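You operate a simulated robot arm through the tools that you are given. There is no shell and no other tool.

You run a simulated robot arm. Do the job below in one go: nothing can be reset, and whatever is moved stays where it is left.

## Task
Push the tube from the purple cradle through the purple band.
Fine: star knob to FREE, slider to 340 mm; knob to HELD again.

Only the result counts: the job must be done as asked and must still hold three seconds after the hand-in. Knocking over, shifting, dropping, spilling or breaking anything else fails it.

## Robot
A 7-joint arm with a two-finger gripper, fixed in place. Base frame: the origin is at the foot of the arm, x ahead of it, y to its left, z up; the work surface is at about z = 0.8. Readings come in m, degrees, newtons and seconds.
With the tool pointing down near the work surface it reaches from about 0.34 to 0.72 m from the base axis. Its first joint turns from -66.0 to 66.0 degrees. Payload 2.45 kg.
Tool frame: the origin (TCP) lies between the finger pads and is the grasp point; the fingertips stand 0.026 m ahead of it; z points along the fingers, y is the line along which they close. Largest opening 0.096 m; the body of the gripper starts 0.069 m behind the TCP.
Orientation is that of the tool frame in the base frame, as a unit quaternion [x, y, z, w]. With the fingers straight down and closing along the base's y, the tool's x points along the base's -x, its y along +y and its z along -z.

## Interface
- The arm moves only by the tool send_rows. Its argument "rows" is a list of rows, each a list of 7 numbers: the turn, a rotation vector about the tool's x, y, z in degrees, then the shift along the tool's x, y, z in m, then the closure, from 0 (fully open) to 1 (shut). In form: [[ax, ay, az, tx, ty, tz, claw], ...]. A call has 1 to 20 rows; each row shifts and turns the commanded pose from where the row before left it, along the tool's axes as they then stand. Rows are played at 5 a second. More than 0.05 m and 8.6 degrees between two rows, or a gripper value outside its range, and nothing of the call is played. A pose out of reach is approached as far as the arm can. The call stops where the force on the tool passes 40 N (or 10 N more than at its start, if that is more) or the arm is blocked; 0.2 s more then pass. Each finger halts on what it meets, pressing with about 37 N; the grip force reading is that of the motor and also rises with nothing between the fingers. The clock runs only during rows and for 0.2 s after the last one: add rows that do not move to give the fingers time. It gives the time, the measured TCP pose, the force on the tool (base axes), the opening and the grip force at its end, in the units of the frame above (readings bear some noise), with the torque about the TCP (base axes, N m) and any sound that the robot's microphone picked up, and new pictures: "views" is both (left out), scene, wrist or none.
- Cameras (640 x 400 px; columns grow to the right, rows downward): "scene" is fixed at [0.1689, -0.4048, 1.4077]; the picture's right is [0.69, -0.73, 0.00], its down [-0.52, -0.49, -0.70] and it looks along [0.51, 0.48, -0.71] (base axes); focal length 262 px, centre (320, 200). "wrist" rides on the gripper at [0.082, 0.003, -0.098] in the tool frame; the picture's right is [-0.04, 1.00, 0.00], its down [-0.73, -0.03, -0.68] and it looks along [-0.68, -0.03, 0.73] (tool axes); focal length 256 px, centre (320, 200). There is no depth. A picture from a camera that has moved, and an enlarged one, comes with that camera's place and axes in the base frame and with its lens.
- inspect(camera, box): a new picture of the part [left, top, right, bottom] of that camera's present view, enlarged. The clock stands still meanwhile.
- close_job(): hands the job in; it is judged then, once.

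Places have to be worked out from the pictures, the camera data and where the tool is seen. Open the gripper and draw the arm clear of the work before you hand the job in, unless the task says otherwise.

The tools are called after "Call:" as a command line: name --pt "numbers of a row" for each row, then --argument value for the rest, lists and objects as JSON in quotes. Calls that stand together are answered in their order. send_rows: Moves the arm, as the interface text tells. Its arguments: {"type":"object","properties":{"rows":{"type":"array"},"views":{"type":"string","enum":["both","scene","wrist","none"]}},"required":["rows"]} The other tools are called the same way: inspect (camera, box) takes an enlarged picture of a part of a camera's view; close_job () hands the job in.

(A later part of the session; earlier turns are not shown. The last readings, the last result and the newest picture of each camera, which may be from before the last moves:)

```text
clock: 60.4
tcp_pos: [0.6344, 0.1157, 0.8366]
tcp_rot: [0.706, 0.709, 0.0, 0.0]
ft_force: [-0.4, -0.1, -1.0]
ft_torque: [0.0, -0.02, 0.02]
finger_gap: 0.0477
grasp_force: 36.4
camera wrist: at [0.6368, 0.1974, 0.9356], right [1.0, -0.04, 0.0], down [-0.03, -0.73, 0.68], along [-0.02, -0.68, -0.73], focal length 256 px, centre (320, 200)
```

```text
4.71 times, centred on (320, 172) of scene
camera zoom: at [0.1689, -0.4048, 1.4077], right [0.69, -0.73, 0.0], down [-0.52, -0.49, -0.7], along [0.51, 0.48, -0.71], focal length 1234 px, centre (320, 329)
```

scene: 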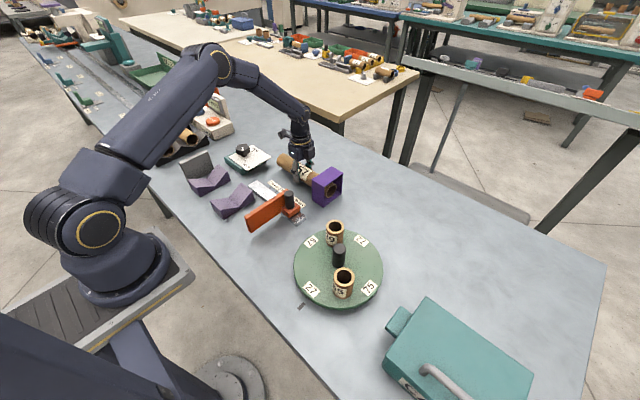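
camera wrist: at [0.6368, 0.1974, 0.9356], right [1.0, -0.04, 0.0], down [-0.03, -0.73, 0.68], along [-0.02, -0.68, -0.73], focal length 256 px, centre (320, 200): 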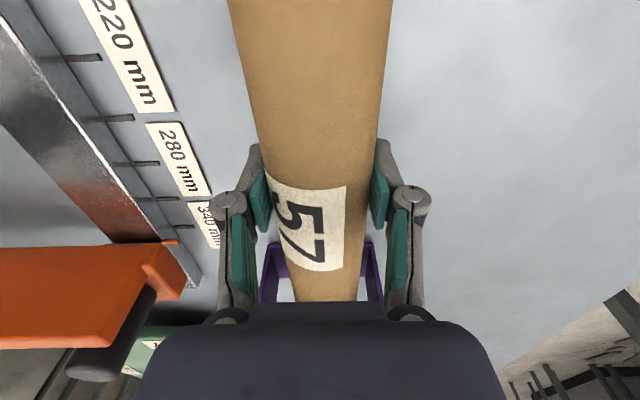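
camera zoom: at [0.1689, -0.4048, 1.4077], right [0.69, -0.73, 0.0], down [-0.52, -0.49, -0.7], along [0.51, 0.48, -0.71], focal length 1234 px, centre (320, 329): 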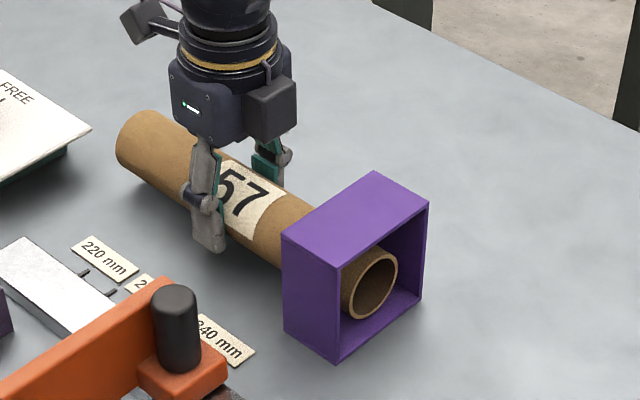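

The tube sits centred in the band opening. I advance 70 mm straight along -y, keeping the fingers clear of the band.

Call:
send_rows --pt "0 0 0 -0.01 0 0 0.6" --pt "0 0 0 -0.01 0 0 0.6" --pt "0 0 0 -0.01 0 0 0.6" --pt "0 0 0 -0.01 0 0 0.6" --pt "0 0 0 -0.01 0 0 0.6" --pt "0 0 0 -0.01 0 0 0.6" --pt "0 0 0 -0.01 0 0 0.6" --pt "0 0 0 0 0 0 0.6" --views "both"

Call:
inspect --camera "scene" --box '[280, 130, 360, 215]'

```text
clock: 62.2
tcp_pos: [0.6328, 0.0463, 0.8363]
tcp_rot: [0.707, 0.708, 0.0, 0.0]
ft_force: [-0.1, 0.1, -0.8]
ft_torque: [0.02, 0.01, 0.0]
finger_gap: 0.0474
grasp_force: 36.5
camera wrist: at [0.6368, 0.1272, 0.9356], right [1.0, -0.04, 0.0], down [-0.03, -0.73, 0.68], along [-0.03, -0.68, -0.73], focal length 256 px, centre (320, 200)
```

scene: 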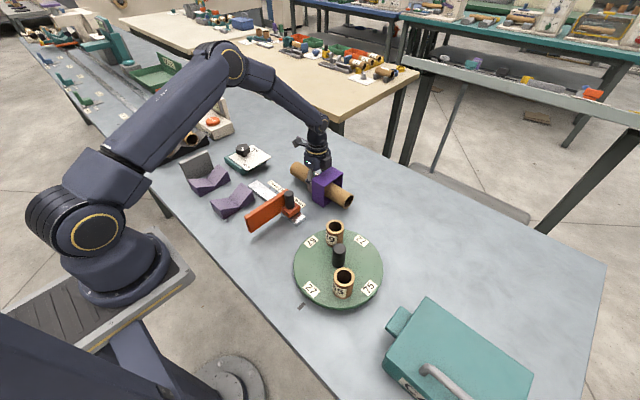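
wrist: 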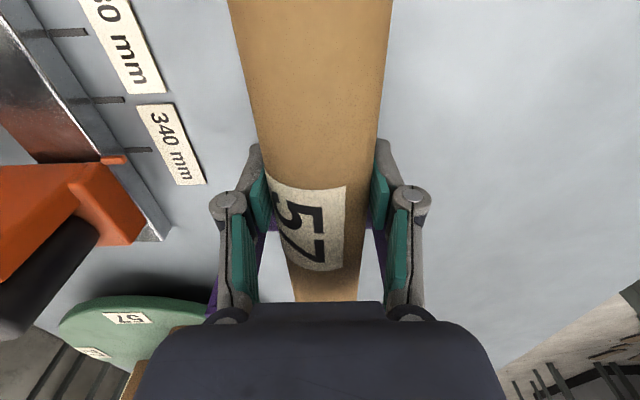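

```text
4.71 times, centred on (320, 172) of scene
camera zoom: at [0.1689, -0.4048, 1.4077], right [0.69, -0.73, 0.0], down [-0.52, -0.49, -0.7], along [0.51, 0.48, -0.71], focal length 1234 px, centre (320, 329)
```

zoom: 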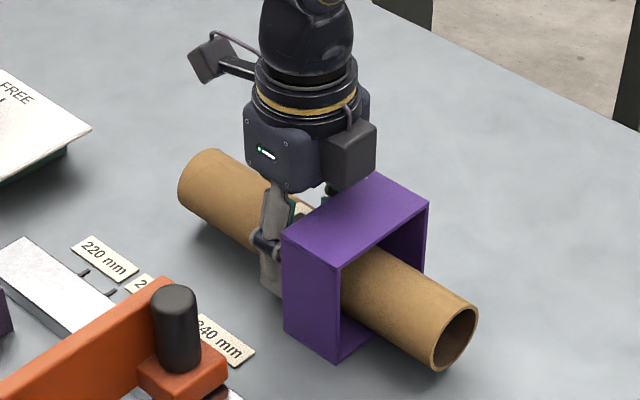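

The tube passes well through the band, protruding about 7 cm. I lower it carefully until it touches or the fingertips are just above the table.

Call:
send_rows --pt "0 0 0 0 0 0.003 0.6" --pt "0 0 0 0 0 0.002 0.6" --pt "0 0 0 0 0 0.002 0.6" --pt "0 0 0 0 0 0 0.6" --views "none"

Call:
inspect --camera "scene" --box '[280, 130, 360, 215]'

```text
clock: 63.2
tcp_pos: [0.6343, 0.0457, 0.8318]
tcp_rot: [0.707, 0.708, 0.001, 0.001]
ft_force: [-5.9, -0.1, 19.1]
ft_torque: [-0.84, 0.12, -0.24]
finger_gap: 0.0478
grasp_force: 36.8
```

```text
4.71 times, centred on (320, 172) of scene
camera zoom: at [0.1684, -0.4048, 1.4078], right [0.69, -0.73, 0.0], down [-0.52, -0.49, -0.7], along [0.51, 0.48, -0.71], focal length 1234 px, centre (320, 329)
```

zoom: 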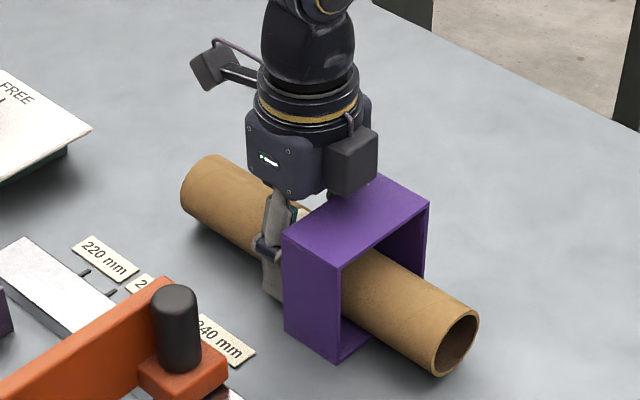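

The force reading shows the tube touching the band's floor: 19 N, with the contact point near y≈0. I back off 1.5 mm to unload it, then open slowly.

Call:
send_rows --pt "0 0 0 0 0 -0.0012 0.6" --pt "0 0 0 0 0 0 0.6" --views "none"

```text
clock: 63.8
tcp_pos: [0.6328, 0.046, 0.8312]
tcp_rot: [0.706, 0.708, 0.002, 0.002]
ft_force: [4.8, -1.6, 9.7]
ft_torque: [-0.45, -0.16, 0.17]
finger_gap: 0.0476
grasp_force: 36.8
```

Call:
send_rows --pt "0 0 0 0 0 -0.0012 0.6" --pt "0 0 0 0 0 0 0.6" --pt "0 0 0 0 0 0 0.48" --pt "0 0 0 0 0 0 0.44" --pt "0 0 0 0 0 0 0.4" --pt "0 0 0 0 0 0 0.4" --pt "0 0 0 0 0 0 0.4" --views "both"

Call:
inspect --camera "scene" --box '[280, 130, 360, 215]'

```text
clock: 65.4
tcp_pos: [0.6324, 0.0466, 0.8315]
tcp_rot: [0.707, 0.708, 0.0, -0.001]
ft_force: [0.2, 0.3, -1.0]
ft_torque: [-0.01, -0.01, 0.02]
finger_gap: 0.0575
grasp_force: 0.1
camera wrist: at [0.6366, 0.1274, 0.9312], right [1.0, -0.04, 0.0], down [-0.03, -0.73, 0.68], along [-0.03, -0.68, -0.73], focal length 256 px, centre (320, 200)
```

scene: 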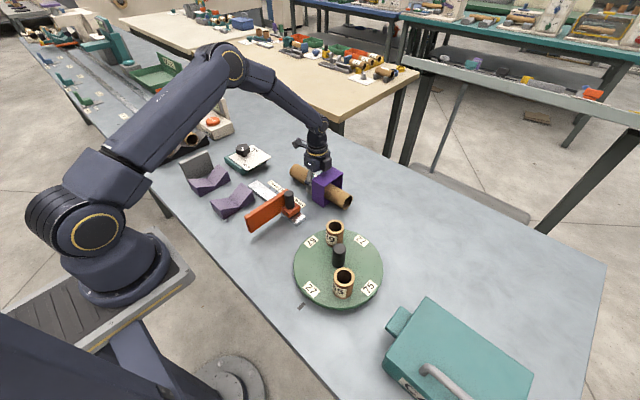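
wrist: 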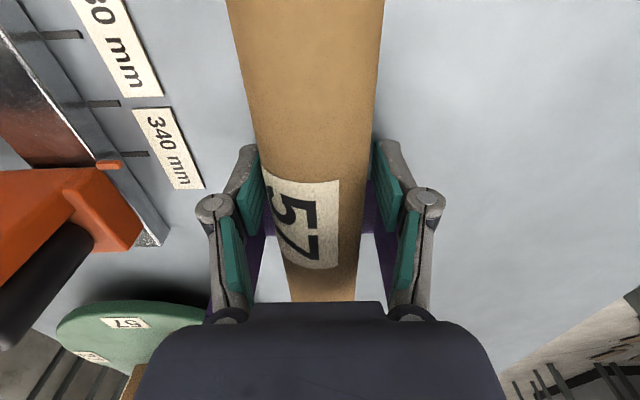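

```text
4.71 times, centred on (320, 172) of scene
camera zoom: at [0.1689, -0.4048, 1.4077], right [0.69, -0.73, 0.0], down [-0.52, -0.49, -0.7], along [0.51, 0.48, -0.71], focal length 1234 px, centre (320, 329)
```

zoom: 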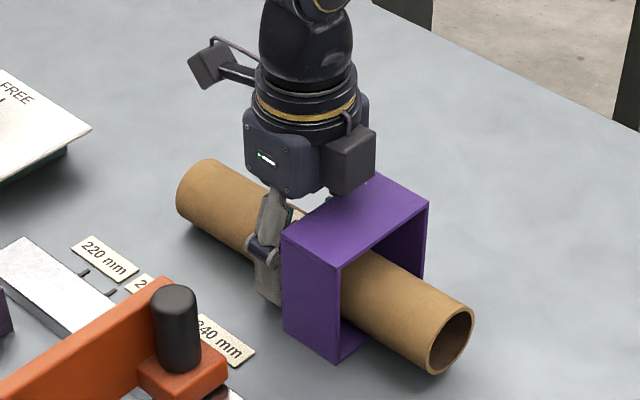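

The tube rests in the band and is released. To push it further I open a bit more, move back 45 mm along the tube, and check.

Call:
send_rows --pt "0 0 0 0 -0.002 0 0.25" --pt "0 0 0 0 0 0 0.25" --pt "0 0 0 0.015 0 0 0.25" --pt "0 0 0 0.015 0 0 0.25" --pt "0 0 0 0.015 0 0 0.25" --pt "0 0 0 0 0 0 0.25" --pt "0 0 0 0 0 0 0.25" --views "both"

Call:
inspect --camera "scene" --box '[280, 130, 360, 215]'

```text
clock: 67.0
tcp_pos: [0.633, 0.0916, 0.8298]
tcp_rot: [0.707, 0.707, 0.0, 0.001]
ft_force: [-0.2, -0.6, -0.6]
ft_torque: [0.02, 0.0, 0.01]
finger_gap: 0.0718
grasp_force: 0.1
camera wrist: at [0.635, 0.172, 0.9302], right [1.0, -0.04, 0.0], down [-0.03, -0.73, 0.68], along [-0.03, -0.68, -0.73], focal length 256 px, centre (320, 200)
```

scene: 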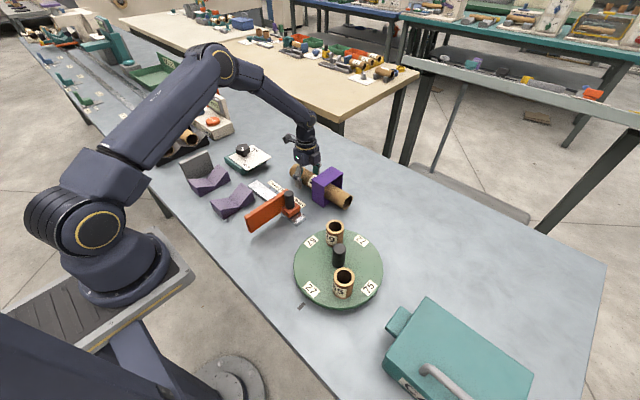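
wrist: 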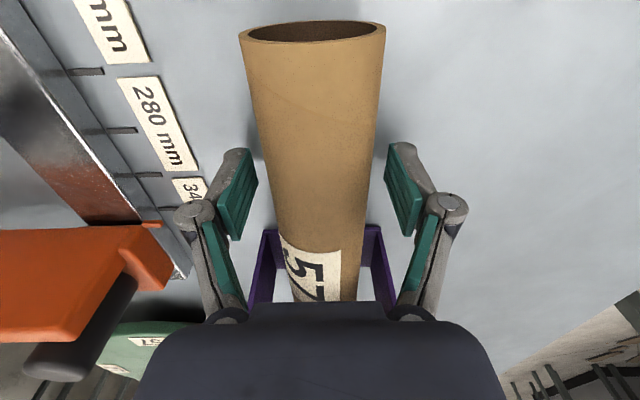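

```text
4.71 times, centred on (320, 172) of scene
camera zoom: at [0.1689, -0.4047, 1.4077], right [0.69, -0.73, 0.0], down [-0.52, -0.49, -0.7], along [0.51, 0.48, -0.71], focal length 1234 px, centre (320, 329)
```

zoom: 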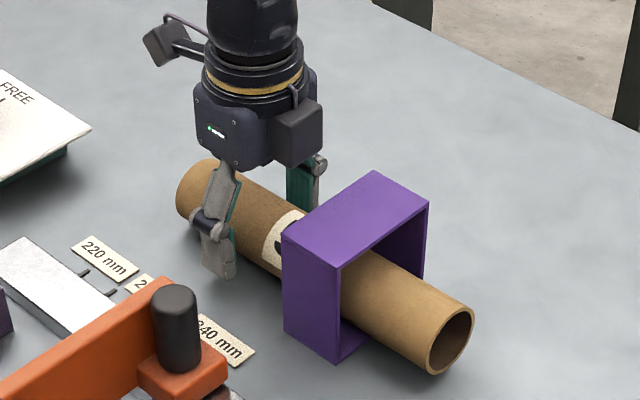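

The tube is stable and still centred between the fingers. I close, lift 5 mm, and push another 35 mm so that it sits centred in the band.

Call:
send_rows --pt "0 0 0 0 -0.0005 0 0.4" --pt "0 0 0 0 0 0 0.5" --pt "0 0 0 0 0 0 0.6" --pt "0 0 0 0 0 0 0.6" --pt "0 0 0 0 0 0 0.6" --views "none"

Call:
send_rows --pt "0 0 0 0 0 -0.003 0.6" --pt "0 0 0 0 0 -0.003 0.6" --pt "0 0 0 0 0 0 0.6" --views "both"

Call:
inspect --camera "scene" --box '[280, 130, 360, 215]'

```text
clock: 68.2
tcp_pos: [0.6316, 0.0916, 0.8326]
tcp_rot: [0.706, 0.708, 0.0, 0.0]
ft_force: [0.0, 0.1, 1.7]
ft_torque: [0.05, 0.01, -0.01]
finger_gap: 0.0479
grasp_force: 37.2
```

```text
clock: 69.0
tcp_pos: [0.6307, 0.092, 0.8367]
tcp_rot: [0.706, 0.708, 0.0, 0.0]
ft_force: [-0.4, 0.3, 0.0]
ft_torque: [0.03, 0.02, -0.01]
finger_gap: 0.048
grasp_force: 36.4
camera wrist: at [0.6344, 0.1723, 0.9367], right [1.0, -0.04, 0.0], down [-0.03, -0.73, 0.68], along [-0.03, -0.68, -0.73], focal length 256 px, centre (320, 200)
```

scene: 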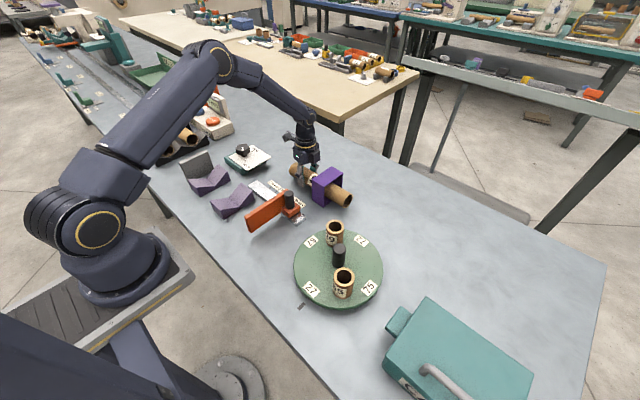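
wrist: 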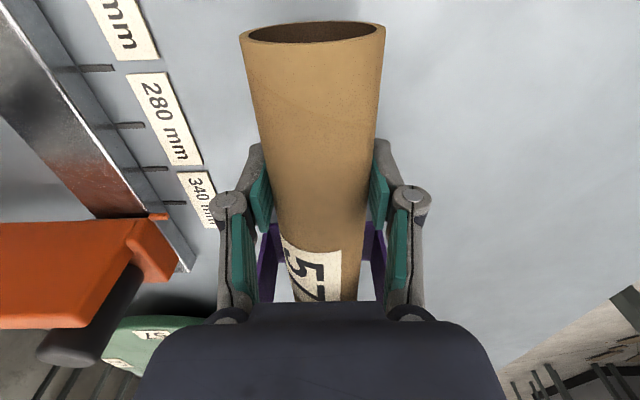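

```text
4.71 times, centred on (320, 172) of scene
camera zoom: at [0.1689, -0.4048, 1.4077], right [0.69, -0.73, 0.0], down [-0.52, -0.49, -0.7], along [0.51, 0.48, -0.71], focal length 1234 px, centre (320, 329)
```

zoom: 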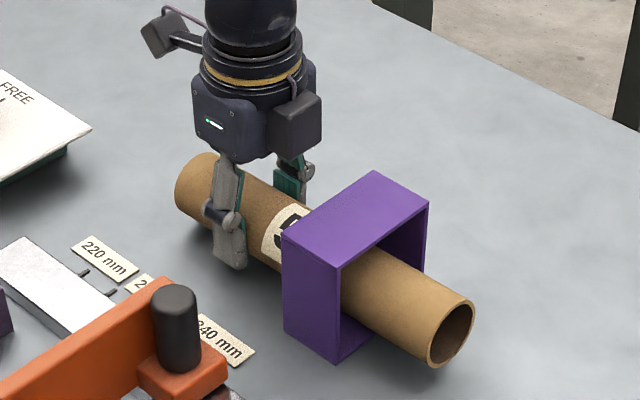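

The tube is lifted free with no contact load. I push 36 mm along -y, then lower gently.

Call:
send_rows --pt "0 0 0 -0.009 0 0 0.6" --pt "0 0 0 -0.009 0 0 0.6" --pt "0 0 0 -0.009 0 0 0.6" --pt "0 0 0 -0.009 0 0 0.6" --pt "0 0 0 0 0 0 0.6" --pt "0 0 0 0 0 0.002 0.6" --pt "0 0 0 0 0 0.0015 0.6" --pt "0 0 0 0 0 0 0.6" --views "none"

```text
clock: 70.8
tcp_pos: [0.6302, 0.0552, 0.8332]
tcp_rot: [0.706, 0.708, 0.0, 0.0]
ft_force: [0.4, -0.3, -0.7]
ft_torque: [0.04, 0.02, -0.01]
finger_gap: 0.0479
grasp_force: 36.9
```

Call:
send_rows --pt "0 0 0 0 0 0.001 0.6" --pt "0 0 0 0 0 0.001 0.6" --pt "0 0 0 0 0 0 0.6" --views "none"

```text
clock: 71.6
tcp_pos: [0.6309, 0.0558, 0.8327]
tcp_rot: [0.707, 0.707, 0.0, -0.001]
ft_force: [-0.9, 0.2, 2.7]
ft_torque: [-0.07, -0.02, -0.06]
finger_gap: 0.048
grasp_force: 37.3
```

Light contact with the band floor (2.7 N). I open slowly and check that the tube stays put.

Call:
send_rows --pt "0 0 0 0 0 0 0.48" --pt "0 0 0 0 0 0 0.44" --pt "0 0 0 0 0 0 0.4" --pt "0 0 0 0 0 0 0.3" --pt "0 0 0 0 0 0 0.2" --pt "0 0 0 0 0 0 0.2" --views "both"

Call:
inspect --camera "scene" --box '[280, 130, 360, 215]'

```text
clock: 73.0
tcp_pos: [0.6307, 0.0561, 0.8333]
tcp_rot: [0.706, 0.708, 0.0, 0.0]
ft_force: [-0.6, 0.6, 0.0]
ft_torque: [0.01, 0.01, 0.0]
finger_gap: 0.077
grasp_force: 0.2
camera wrist: at [0.6336, 0.136, 0.9315], right [1.0, -0.04, 0.0], down [-0.03, -0.73, 0.68], along [-0.03, -0.68, -0.73], focal length 256 px, centre (320, 200)
```

scene: 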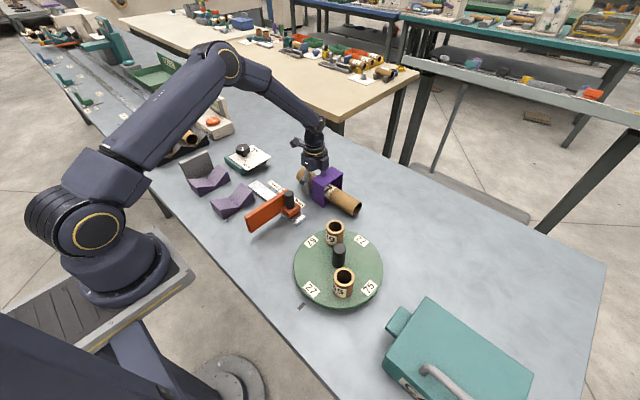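
wrist: 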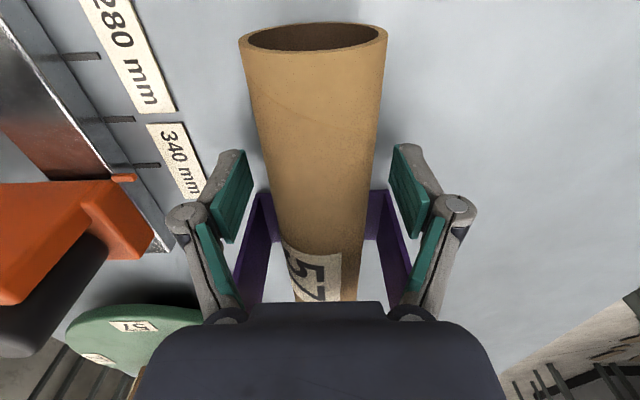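

```text
4.71 times, centred on (320, 172) of scene
camera zoom: at [0.1689, -0.4048, 1.4077], right [0.69, -0.73, 0.0], down [-0.52, -0.49, -0.7], along [0.51, 0.48, -0.71], focal length 1234 px, centre (320, 329)
```

zoom: 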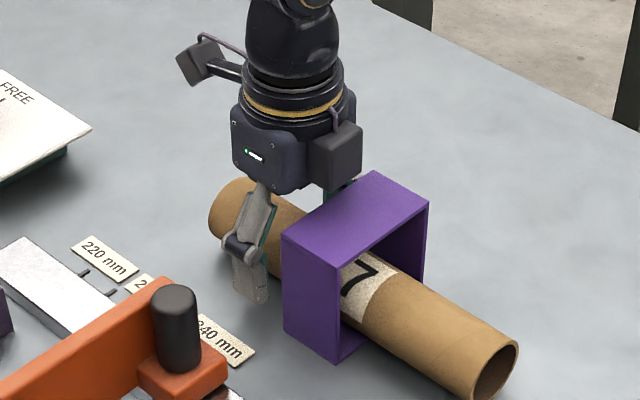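

The tube is at rest, centred through the unmoved band. I rise straight up, draw the arm back, and check everything.

Call:
send_rows --pt "0 0 0 0 0 -0.01 0.1" --pt "0 0 0 0 0 -0.03 0" --pt "0 0 0 0 0 -0.045 0" --pt "0 0 0 0 0 -0.045 0" --pt "0 0 0 0 0 -0.045 0" --pt "0 0 0 0.03 -0.035 -0.01 0" --pt "0 0 0 0.03 -0.035 -0.01 0" --pt "0 0 0 0.03 -0.035 -0.01 0" --pt "0 0 0 0.03 -0.035 -0.01 0" --pt "0 0 0 0.03 -0.035 0 0" --pt "0 0 0 0.03 -0.035 0 0" --pt "0 0 0 0 0 0 0" --pt "0 0 0 0 0 0 0" --pt "0 0 0 0 0 0 0" --pt "0 0 0 0 0 0 0" --views "both"

Call:
inspect --camera "scene" --box '[170, 120, 370, 240]'

Call:
inspect --camera "scene" --box '[280, 130, 360, 215]'

Call:
inspect --camera "wrist" --box '[300, 100, 560, 300]'

```text
clock: 76.2
tcp_pos: [0.4203, 0.2347, 1.0482]
tcp_rot: [0.707, 0.708, 0.0, 0.0]
ft_force: [0.1, 0.5, 0.3]
ft_torque: [-0.01, 0.01, -0.04]
finger_gap: 0.0958
grasp_force: 0.1
camera wrist: at [0.4245, 0.3144, 1.1469], right [1.0, -0.04, 0.0], down [-0.03, -0.73, 0.68], along [-0.03, -0.68, -0.73], focal length 256 px, centre (320, 200)
```

scene: 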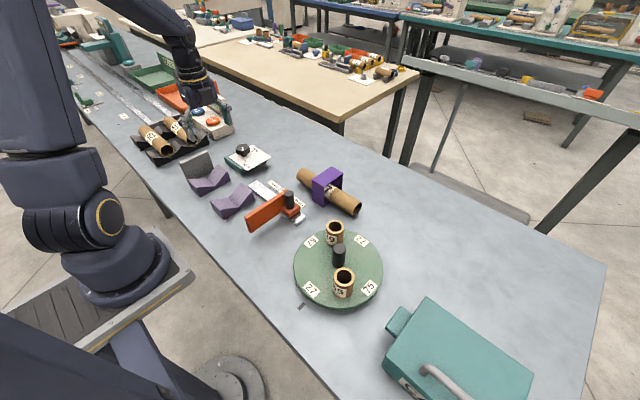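
wrist: 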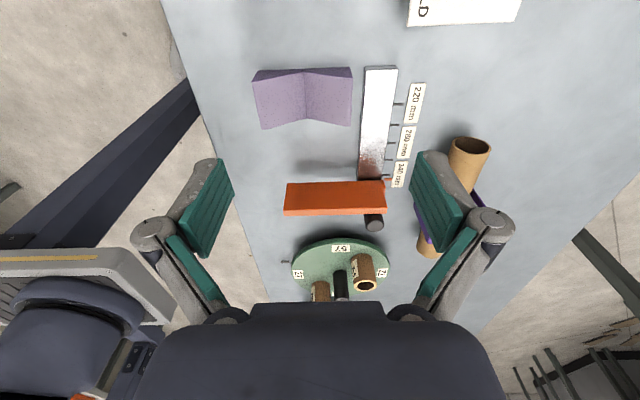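

```text
3.20 times, centred on (270, 180) of scene
camera zoom: at [0.1689, -0.4048, 1.4077], right [0.69, -0.73, 0.0], down [-0.52, -0.49, -0.7], along [0.51, 0.48, -0.71], focal length 839 px, centre (480, 264)
```

zoom: 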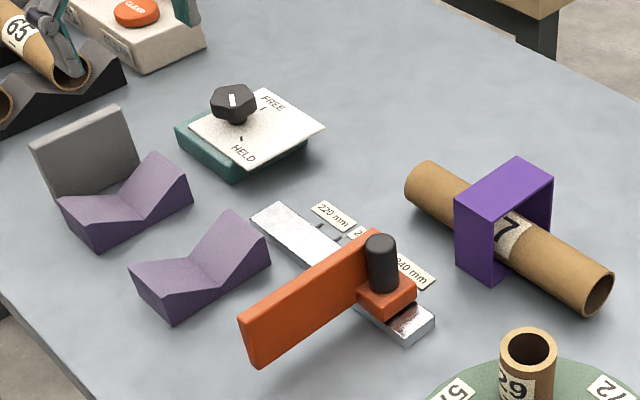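

```text
4.71 times, centred on (320, 172) of scene
camera zoom: at [0.1689, -0.4048, 1.4077], right [0.69, -0.73, 0.0], down [-0.52, -0.49, -0.7], along [0.51, 0.48, -0.71], focal length 1234 px, centre (320, 329)
```

zoom: 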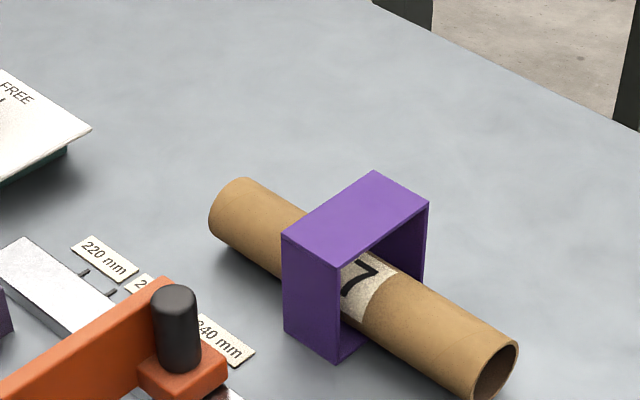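

```text
2.00 times, centred on (430, 200) of wrist
camera zoom: at [0.4245, 0.3144, 1.1469], right [1.0, -0.04, 0.0], down [-0.03, -0.73, 0.68], along [-0.03, -0.68, -0.73], focal length 512 px, centre (100, 200)
```

zoom: 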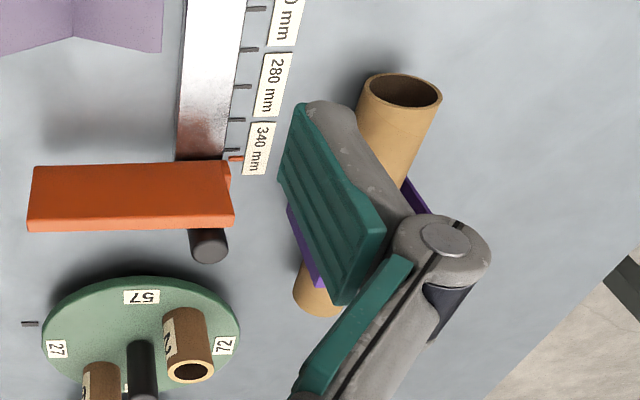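

The tube and band look right. I zoom in on the slider index for a final check against the 340 tick.

Call:
inspect --camera "wrist" --box '[350, 90, 430, 200]'

Call:
inspect --camera "wrist" --box '[370, 150, 420, 200]'

```text
3.64 times, centred on (390, 145) of wrist
camera zoom: at [0.4245, 0.3144, 1.1469], right [1.0, -0.04, 0.0], down [-0.03, -0.73, 0.68], along [-0.03, -0.68, -0.73], focal length 931 px, centre (66, 400)
```

zoom: 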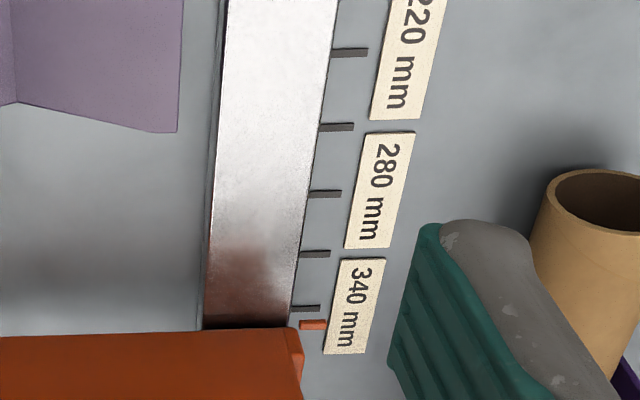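

```text
8.00 times, centred on (395, 175) of wrist
camera zoom: at [0.4245, 0.3144, 1.1469], right [1.0, -0.04, 0.0], down [-0.03, -0.73, 0.68], along [-0.03, -0.68, -0.73], focal length 2048 px, centre (-280, 400)
```

zoom: 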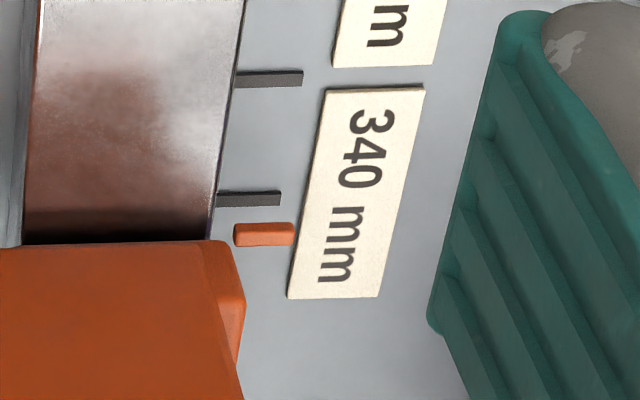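

Because the index sits about 17 mm above the table, the oblique view misled me. Intersecting two views puts the index at y≈0.0536 and the 340 tick at y≈0.049, so the slider reads only about 335.5 mm. I'll correct it by freeing the knob, moving the slider about 4.6 mm more, and setting HELD again.

Call:
send_rows --pt "0 0 0 0.028 0.0335 0.011 0" --pt "0 0 0 0.028 0.0335 0.011 0" --pt "0 0 0 0.028 0.0335 0.011 0" --pt "0 0 0 0.0275 0.0335 0.011 0" --pt "0 0 -7.87 0 0 0 0" --pt "0 0 -7.87 0 0 0 0" --pt "0 0 -7.87 0 0 0 0" --pt "0 0 0 0 0 0 0" --pt "0 0 0 0 0 0 0" --views "wrist"

```text
clock: 78.2
tcp_pos: [0.5533, 0.3469, 1.0038]
tcp_rot: [0.546, 0.838, 0.0, 0.0]
ft_force: [-0.5, -0.8, 0.7]
ft_torque: [0.0, 0.01, -0.02]
finger_gap: 0.0962
grasp_force: 0.0
camera wrist: at [0.5244, 0.422, 1.103], right [0.93, 0.37, 0.0], down [0.27, -0.68, 0.68], along [0.25, -0.63, -0.73], focal length 256 px, centre (320, 200)
```

wrist: 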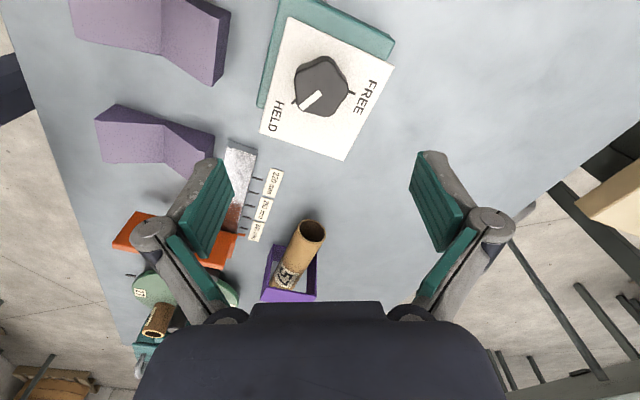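

The hand is above the knob. I correct by 2 mm, descend and grip.

Call:
send_rows --pt "0 0 0 -0.002 0 0.04 0.3" --pt "0 0 0 0 0 0.045 0.3" --pt "0 0 0 0 0 0.03 0.3" --pt "0 0 0 0 0 0.0165 0.3" --pt "0 0 0 0 0 0 0.3" --views "wrist"

Call:
inspect --camera "wrist" --box '[220, 60, 420, 240]'

```text
clock: 79.4
tcp_pos: [0.5552, 0.3455, 0.872]
tcp_rot: [0.546, 0.838, 0.001, 0.0]
ft_force: [-0.8, 0.1, -0.5]
ft_torque: [0.0, 0.03, 0.03]
finger_gap: 0.0673
grasp_force: 0.0
camera wrist: at [0.5249, 0.4208, 0.9715], right [0.93, 0.37, 0.0], down [0.27, -0.68, 0.68], along [0.25, -0.63, -0.73], focal length 256 px, centre (320, 200)
```

wrist: 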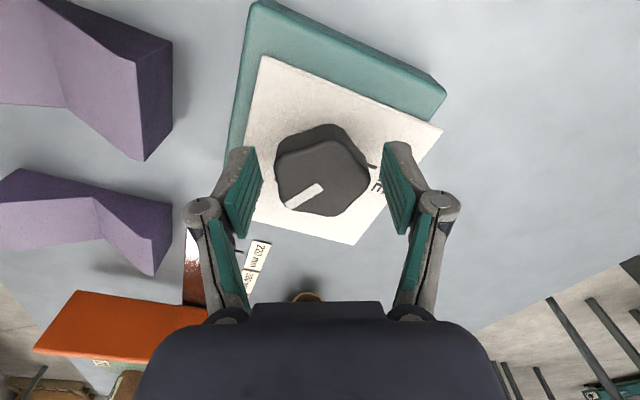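

```text
2.22 times, centred on (320, 150) of wrist
camera zoom: at [0.5249, 0.4208, 0.9715], right [0.93, 0.37, 0.0], down [0.27, -0.68, 0.68], along [0.25, -0.63, -0.73], focal length 569 px, centre (320, 311)
```

zoom: 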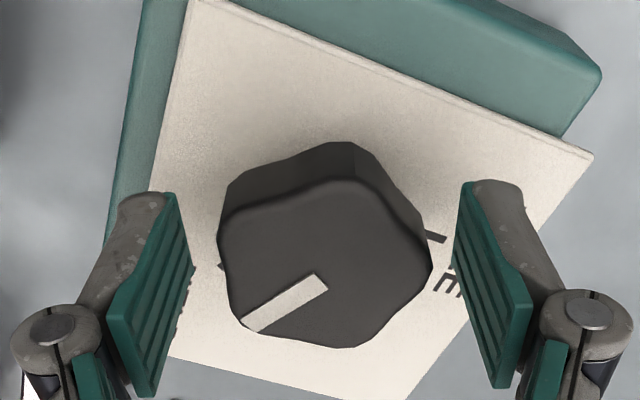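

Call:
send_rows --pt "0 0 0 0 0.001 0 0.45" --pt "0 0 0 0 0 0 0.6" --pt "0 0 0 0 0 0 0.8" --pt "0 0 0 0 0 0 0.9" --pt "0 0 0 0 0 0 0.9" --views "none"

```text
clock: 80.6
tcp_pos: [0.5547, 0.346, 0.8721]
tcp_rot: [0.546, 0.838, -0.001, -0.001]
ft_force: [-10.3, -4.0, 7.3]
ft_torque: [-0.27, 0.56, 0.07]
finger_gap: 0.0442
grasp_force: 44.8
```

Grip is fine with a small load. I turn 120° counter-clockwise to FREE.

Call:
send_rows --pt "0 0 -7.5 0 -0.001 0 0.9" --pt "0 0 -7.5 0 0 0 0.9" --pt "0 0 -7.5 0 0 0 0.9" --pt "0 0 -7.5 0 0 0 0.9" --pt "0 0 -7.5 0 0 0 0.9" --pt "0 0 -7.5 0 0 0 0.9" --pt "0 0 -7.5 0 0 0 0.9" --pt "0 0 -7.5 0 0 0 0.9" --pt "0 0 -7.5 0 0 0 0.9" --pt "0 0 -7.5 0 0 0 0.9" --pt "0 0 -7.5 0 0 0 0.9" --pt "0 0 -7.5 0 0 0 0.9" --pt "0 0 -7.5 0 0 0 0.9" --pt "0 0 -7.5 0 0 0 0.9" --pt "0 0 -7.5 0 0 0 0.9" --pt "0 0 -7.5 0 0 0 0.9" --pt "0 0 0 0 0 0 0.9" --views "wrist"

Call:
inspect --camera "scene" --box '[210, 120, 280, 180]'

```text
clock: 84.2
tcp_pos: [0.5545, 0.3449, 0.872]
tcp_rot: [-0.453, 0.891, 0.0, 0.0]
ft_force: [-10.3, -12.0, 5.6]
ft_torque: [-0.36, -0.04, 0.0]
finger_gap: 0.0441
grasp_force: 45.3
camera wrist: at [0.5042, 0.2794, 0.9716], right [-0.78, 0.62, 0.0], down [0.46, 0.58, 0.68], along [0.42, 0.53, -0.74], focal length 256 px, centre (320, 200)
```

wrist: 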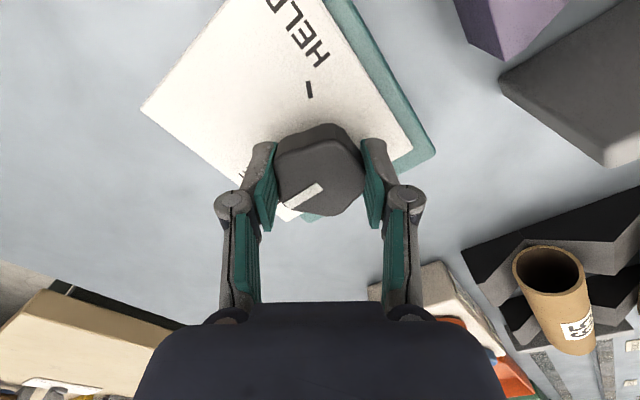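

```text
6.67 times, centred on (245, 150) of scene
camera zoom: at [0.1685, -0.4051, 1.4076], right [0.69, -0.73, 0.0], down [-0.52, -0.49, -0.7], along [0.51, 0.48, -0.71], focal length 1748 px, centre (820, 533)
```

zoom: 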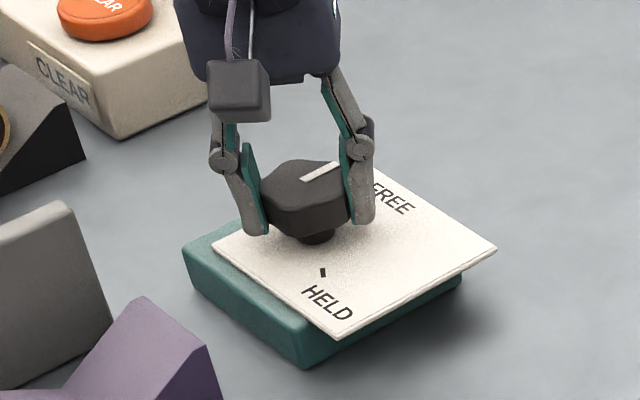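

The knob is at FREE. I release, rise, and turn back to yaw -90°.

Call:
send_rows --pt "0 0 0 0 0 0 0.5" --pt "0 0 0 0 0 0 0.3" --pt "0 0 0 0 0 0 0.3" --pt "0 0 0 0 0 -0.04 0.3" --pt "0 0 0 0 0 -0.045 0.3" --pt "0 0 0 0 0 -0.045 0" --pt "0 0 8.46 0 0 0 0" --pt "0 0 8.46 0 0 0 0" --pt "0 0 8.46 0 0 0 0" --pt "0 0 8.46 0 0 0 0" --pt "0 0 8.46 0 0 0 0" --pt "0 0 8.46 0 0 0 0" --pt "0 0 8.46 0 0 0 0" --pt "0 0 8.46 0 0 0 0" --pt "0 0 8.46 0 0 0 0" --pt "0 0 8.46 0 0 0 0" --views "none"

Call:
send_rows --pt "0 0 8.46 0 0 0 0" --pt "0 0 8.46 0 0 0 0" --pt "0 0 8.46 0 0 0 0" --pt "0 0 8.46 0 0 0 0" --pt "0 0 8.46 0 0 0 0" --pt "0 0 8.46 0 0 0 0" --pt "0 0 8.46 0 0 0 0" --pt "0 0 0 -0.04 -0.0075 0 0" --pt "0 0 0 -0.04 -0.0075 0 0" --pt "0 0 0 -0.04 -0.0075 0 0" --pt "0 0 0 -0.04 -0.0075 0 0" --pt "0 0 0 -0.04 -0.0075 0 0" --pt "0 0 0 -0.04 -0.0075 0 0" --pt "0 0 0 -0.04 -0.0075 0 0" --pt "0 0 0 -0.042 -0.0075 0 0.3" --pt "0 0 0 0 0 0 0.3" --pt "0 0 0 0 0 0 0.3" --views "wrist"

Call:
inspect --camera "wrist" --box '[270, 0, 390, 140]'

```text
clock: 87.6
tcp_pos: [0.5537, 0.3458, 1.0022]
tcp_rot: [0.268, 0.964, -0.001, 0.0]
ft_force: [0.1, -0.7, -1.0]
ft_torque: [-0.03, 0.03, 0.01]
finger_gap: 0.0959
grasp_force: 0.1
```

```text
clock: 91.2
tcp_pos: [0.494, 0.0211, 1.0009]
tcp_rot: [0.708, 0.706, -0.001, 0.0]
ft_force: [-0.2, -0.2, -0.1]
ft_torque: [0.02, 0.0, -0.03]
finger_gap: 0.0671
grasp_force: 0.0
camera wrist: at [0.4989, 0.1022, 1.1003], right [1.0, -0.04, 0.0], down [-0.03, -0.73, 0.68], along [-0.03, -0.68, -0.73], focal length 256 px, centre (320, 200)
```

wrist: 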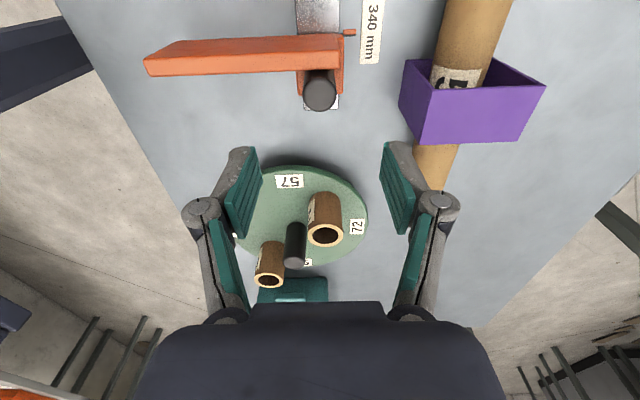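

```text
2.86 times, centred on (330, 70) of wrist
camera zoom: at [0.4989, 0.1022, 1.1003], right [1.0, -0.04, 0.0], down [-0.03, -0.73, 0.68], along [-0.03, -0.68, -0.73], focal length 731 px, centre (291, 571)
```

zoom: 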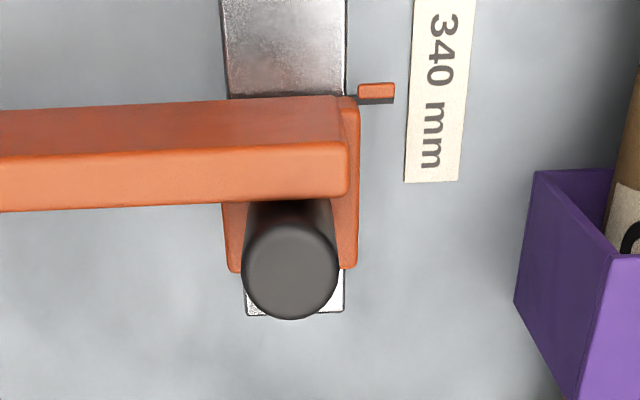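

This steeper view confirms the index is about 5 mm short of 340. I descend onto the handle and grip it.

Call:
send_rows --pt "0 0 0 0 0 0.04 0.3" --pt "0 0 0 0 0 0.045 0.3" --pt "0 0 0 0 0 0.03 0.3" --pt "0 0 0 0 0 0.015 0.3" --pt "0 0 0 0 0 0 0.5" --pt "0 0 0 0 0 0 0.7" --pt "0 0 0 0 0 0 0.9" --pt "0 0 0 0 0 0 0.9" --pt "0 0 0 0 0 0 0.9" --views "wrist"

Call:
inspect --camera "wrist" --box '[340, 50, 400, 100]'

```text
clock: 93.2
tcp_pos: [0.4947, 0.0233, 0.872]
tcp_rot: [0.708, 0.706, 0.001, 0.001]
ft_force: [8.4, 0.0, -9.2]
ft_torque: [0.08, -0.32, -0.03]
finger_gap: 0.0266
grasp_force: 45.0
camera wrist: at [0.4986, 0.1036, 0.972], right [1.0, -0.04, 0.0], down [-0.03, -0.73, 0.68], along [-0.03, -0.68, -0.73], focal length 256 px, centre (320, 200)
```

wrist: 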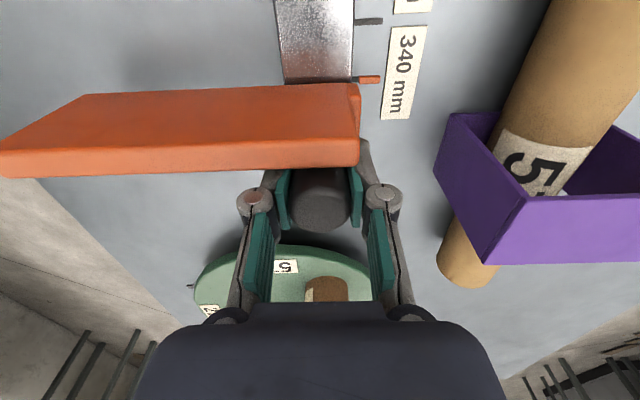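

```text
8.00 times, centred on (370, 75) of wrist
camera zoom: at [0.4986, 0.1036, 0.972], right [1.0, -0.04, 0.0], down [-0.03, -0.73, 0.68], along [-0.03, -0.68, -0.73], focal length 2048 px, centre (-80, 1200)
```

zoom: 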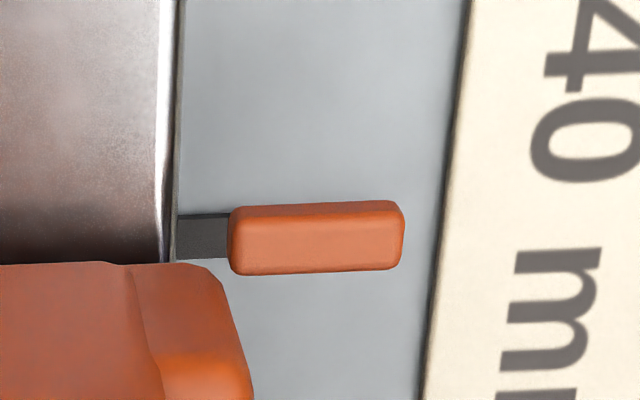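

I move the slider 5 mm along -y and measure again.

Call:
send_rows --pt "0 0 0 -0.0025 0 0 0.9" --pt "0 0 0 -0.0025 0 0 0.9" --pt "0 0 0 0 0 0 0.9" --pt "0 0 0 0 0 0 0.9" --views "none"

Call:
inspect --camera "wrist" --box '[340, 50, 400, 100]'

```text
clock: 94.2
tcp_pos: [0.4952, 0.0181, 0.8727]
tcp_rot: [0.708, 0.707, 0.0, 0.0]
ft_force: [9.0, 0.5, -4.3]
ft_torque: [0.18, -0.2, 0.05]
finger_gap: 0.0265
grasp_force: 44.9
```

```text
8.00 times, centred on (370, 75) of wrist
camera zoom: at [0.4986, 0.0989, 0.972], right [1.0, -0.04, 0.0], down [-0.03, -0.73, 0.68], along [-0.03, -0.68, -0.73], focal length 2048 px, centre (-80, 1200)
```

zoom: 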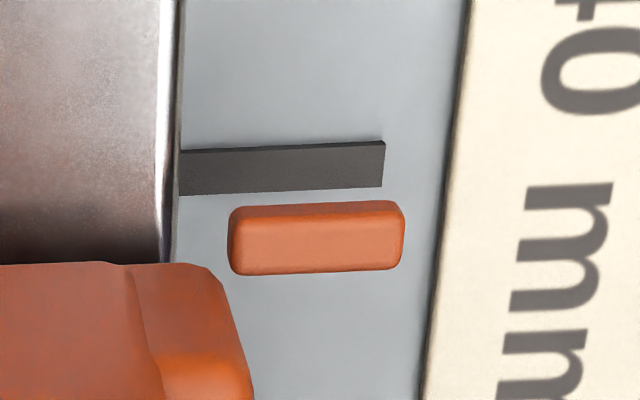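

By triangulation the index is at y≈0.0487 against the tick at 0.0489. I release, rise and verify from a second viewpoint.

Call:
send_rows --pt "0 0 0 0 0 0 0.6" --pt "0 0 0 0 0 0 0.4" --pt "0 0 0 0 0 0 0.4" --pt "0 0 0 0 0 -0.03 0.4" --pt "0 0 0 0 0 -0.045 0.4" --pt "0 0 0 0 0 -0.045 0" --pt "0 0 0 0 0 0 0" --views "none"

Call:
inspect --camera "wrist" --box '[320, 0, 400, 60]'

Call:
send_rows --pt "0 0 0 0.04 0 0 0" --pt "0 0 0 0.04 0 0 0" --pt "0 0 0 0.04 0 0 0" --pt "0 0 0 0.04 0 0 0" --pt "0 0 0 0 0 0 0" --pt "0 0 0 0 0 0 0" --views "none"

Call:
inspect --camera "wrist" --box '[310, 100, 390, 180]'

```text
clock: 95.8
tcp_pos: [0.496, 0.0182, 0.9942]
tcp_rot: [0.708, 0.707, 0.0, 0.0]
ft_force: [-0.6, -1.0, 0.0]
ft_torque: [0.02, 0.03, 0.01]
finger_gap: 0.0962
grasp_force: 0.1
```

```text
6.67 times, centred on (360, 30) of wrist
camera zoom: at [0.4997, 0.0988, 1.0932], right [1.0, -0.04, 0.0], down [-0.03, -0.73, 0.68], along [-0.03, -0.68, -0.73], focal length 1707 px, centre (53, 1333)
```

zoom: 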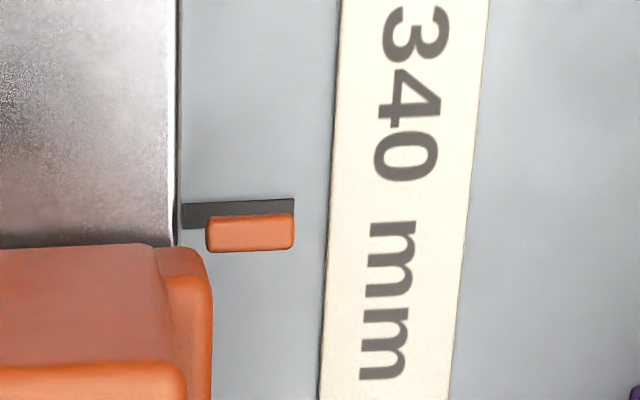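

```text
clock: 97.2
tcp_pos: [0.4937, 0.1792, 0.9926]
tcp_rot: [0.708, 0.706, 0.0, 0.0]
ft_force: [-0.9, 0.2, 0.0]
ft_torque: [0.0, -0.04, -0.02]
finger_gap: 0.0962
grasp_force: 0.1
```

```text
5.00 times, centred on (350, 140) of wrist
camera zoom: at [0.4978, 0.2587, 1.0915], right [1.0, -0.04, 0.0], down [-0.03, -0.73, 0.68], along [-0.03, -0.68, -0.73], focal length 1280 px, centre (170, 500)
```

zoom: 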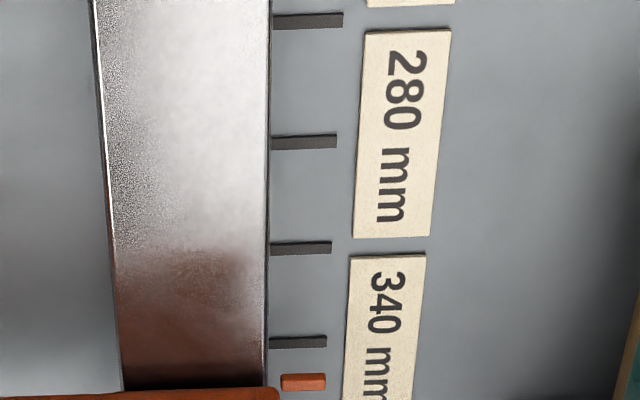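

Combining the views, the index reads 339–340 mm, on the mark. Now back to the knob with yaw +54° to return it to HELD.

Call:
send_rows --pt "0 0 0 0.0415 0.0152 -0.0025 0" --pt "0 0 0 0.0415 0.0152 -0.0025 0" --pt "0 0 0 0.0415 0.0152 -0.0025 0" --pt "0 0 0 0.0415 0.0152 -0.0025 0" --pt "0 0 -8.46 0 0 0 0" --pt "0 0 -8.46 0 0 0 0" --pt "0 0 -8.46 0 0 0 0" --pt "0 0 -8.46 0 0 0 0" --pt "0 0 -8.46 0 0 0 0" --pt "0 0 -8.46 0 0 0 0" --pt "0 0 -8.46 0 0 0 0" --pt "0 0 -8.46 0 0 0 0" --pt "0 0 -8.46 0 0 0 0" --pt "0 0 -8.46 0 0 0 0" --views "none"

Call:
send_rows --pt "0 0 -8.46 0 0 0 0" --pt "0 0 -8.46 0 0 0 0" --pt "0 0 -8.46 0 0 0 0" --pt "0 0 -8.46 0 0 0 0" --pt "0 0 -8.46 0 0 0 0" --pt "0 0 -8.46 0 0 0 0" --pt "0 0 -8.46 0 0 0 0" --pt "0 0 0 0 0 0 0" --pt "0 0 0 0 0 0 0" --views "wrist"

```text
clock: 100.2
tcp_pos: [0.5558, 0.3451, 1.0015]
tcp_rot: [0.046, 0.999, 0.0, 0.0]
ft_force: [0.1, -0.2, 1.3]
ft_torque: [-0.02, -0.04, 0.02]
finger_gap: 0.096
grasp_force: 0.1
```

```text
clock: 102.2
tcp_pos: [0.5565, 0.3449, 1.001]
tcp_rot: [-0.452, 0.892, 0.001, 0.001]
ft_force: [0.5, 0.3, -0.3]
ft_torque: [-0.02, -0.02, 0.03]
finger_gap: 0.0959
grasp_force: 0.1
camera wrist: at [0.5054, 0.2791, 1.1009], right [-0.78, 0.62, 0.0], down [0.46, 0.57, 0.68], along [0.42, 0.53, -0.73], focal length 256 px, centre (320, 200)
```

wrist: 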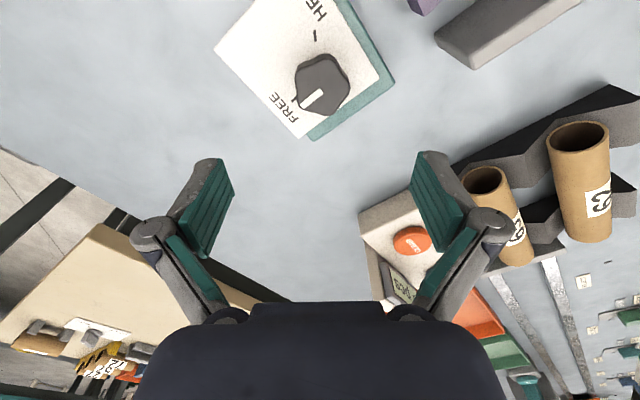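

Call:
send_rows --pt "0 0 0 0 0.0012 0.04 0.3" --pt "0 0 0 0 0 0.045 0.3" --pt "0 0 0 0 0 0.028 0.3" --pt "0 0 0 0 0 0.016 0.3" --pt "0 0 0 0 0 0 0.3" --pt "0 0 0 0 0 0 0.45" --pt "0 0 0 0 0 0 0.6" --pt "0 0 0 0 0 0 0.8" --pt "0 0 0 0 0 0 0.9" --pt "0 0 0 0 0 0 0.9" --views "wrist"

```text
clock: 104.4
tcp_pos: [0.5537, 0.3452, 0.8732]
tcp_rot: [-0.452, 0.892, -0.001, 0.0]
ft_force: [5.1, -2.5, -1.6]
ft_torque: [-0.2, -0.49, 0.01]
finger_gap: 0.0441
grasp_force: 44.7
camera wrist: at [0.5042, 0.2799, 0.9721], right [-0.78, 0.62, 0.0], down [0.46, 0.57, 0.68], along [0.42, 0.53, -0.73], focal length 256 px, centre (320, 200)
```

wrist: 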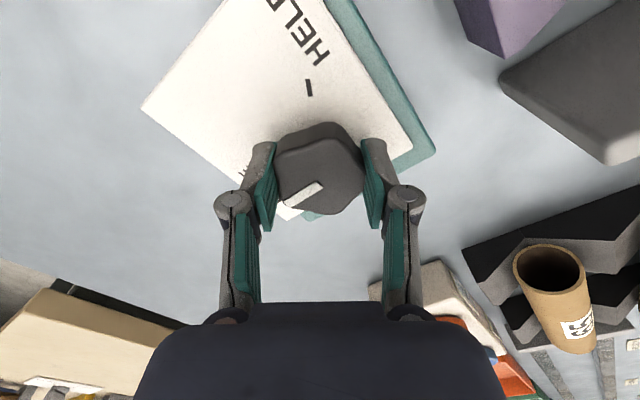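

Gripped with a small load. I turn 120° clockwise to HELD.

Call:
send_rows --pt "0 0 7.5 0 0 0 0.9" --pt "0 0 7.5 0 0 0 0.9" --pt "0 0 7.5 0 0 0 0.9" --pt "0 0 7.5 0 0 0 0.9" --pt "0 0 7.5 0 0 0 0.9" --pt "0 0 7.5 0 0 0 0.9" --pt "0 0 7.5 0 0 0 0.9" --pt "0 0 7.5 0 0 0 0.9" --pt "0 0 7.5 0 0 0 0.9" --pt "0 0 7.5 0 0 0 0.9" --pt "0 0 7.5 0 0 0 0.9" --pt "0 0 7.5 0 0 0 0.9" --pt "0 0 7.5 0 0 0 0.9" --pt "0 0 7.5 0 0 0 0.9" --pt "0 0 7.5 0 0 0 0.9" --pt "0 0 7.5 0 0 0 0.9" --pt "0 0 0 0 0 0 0.9" --views "none"

Call:
inspect --camera "wrist" --box '[220, 60, 420, 240]'

```text
clock: 108.0
tcp_pos: [0.5544, 0.3449, 0.8732]
tcp_rot: [0.547, 0.837, 0.001, 0.001]
ft_force: [10.0, 7.3, -7.1]
ft_torque: [0.44, -0.09, 0.74]
finger_gap: 0.0441
grasp_force: 44.7
```

```text
2.22 times, centred on (320, 150) of wrist
camera zoom: at [0.5253, 0.42, 0.9722], right [0.93, 0.37, 0.0], down [0.27, -0.68, 0.68], along [0.25, -0.63, -0.73], focal length 569 px, centre (320, 311)
```

zoom: 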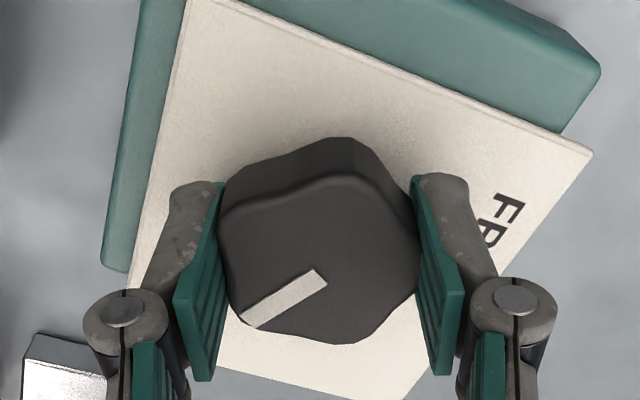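

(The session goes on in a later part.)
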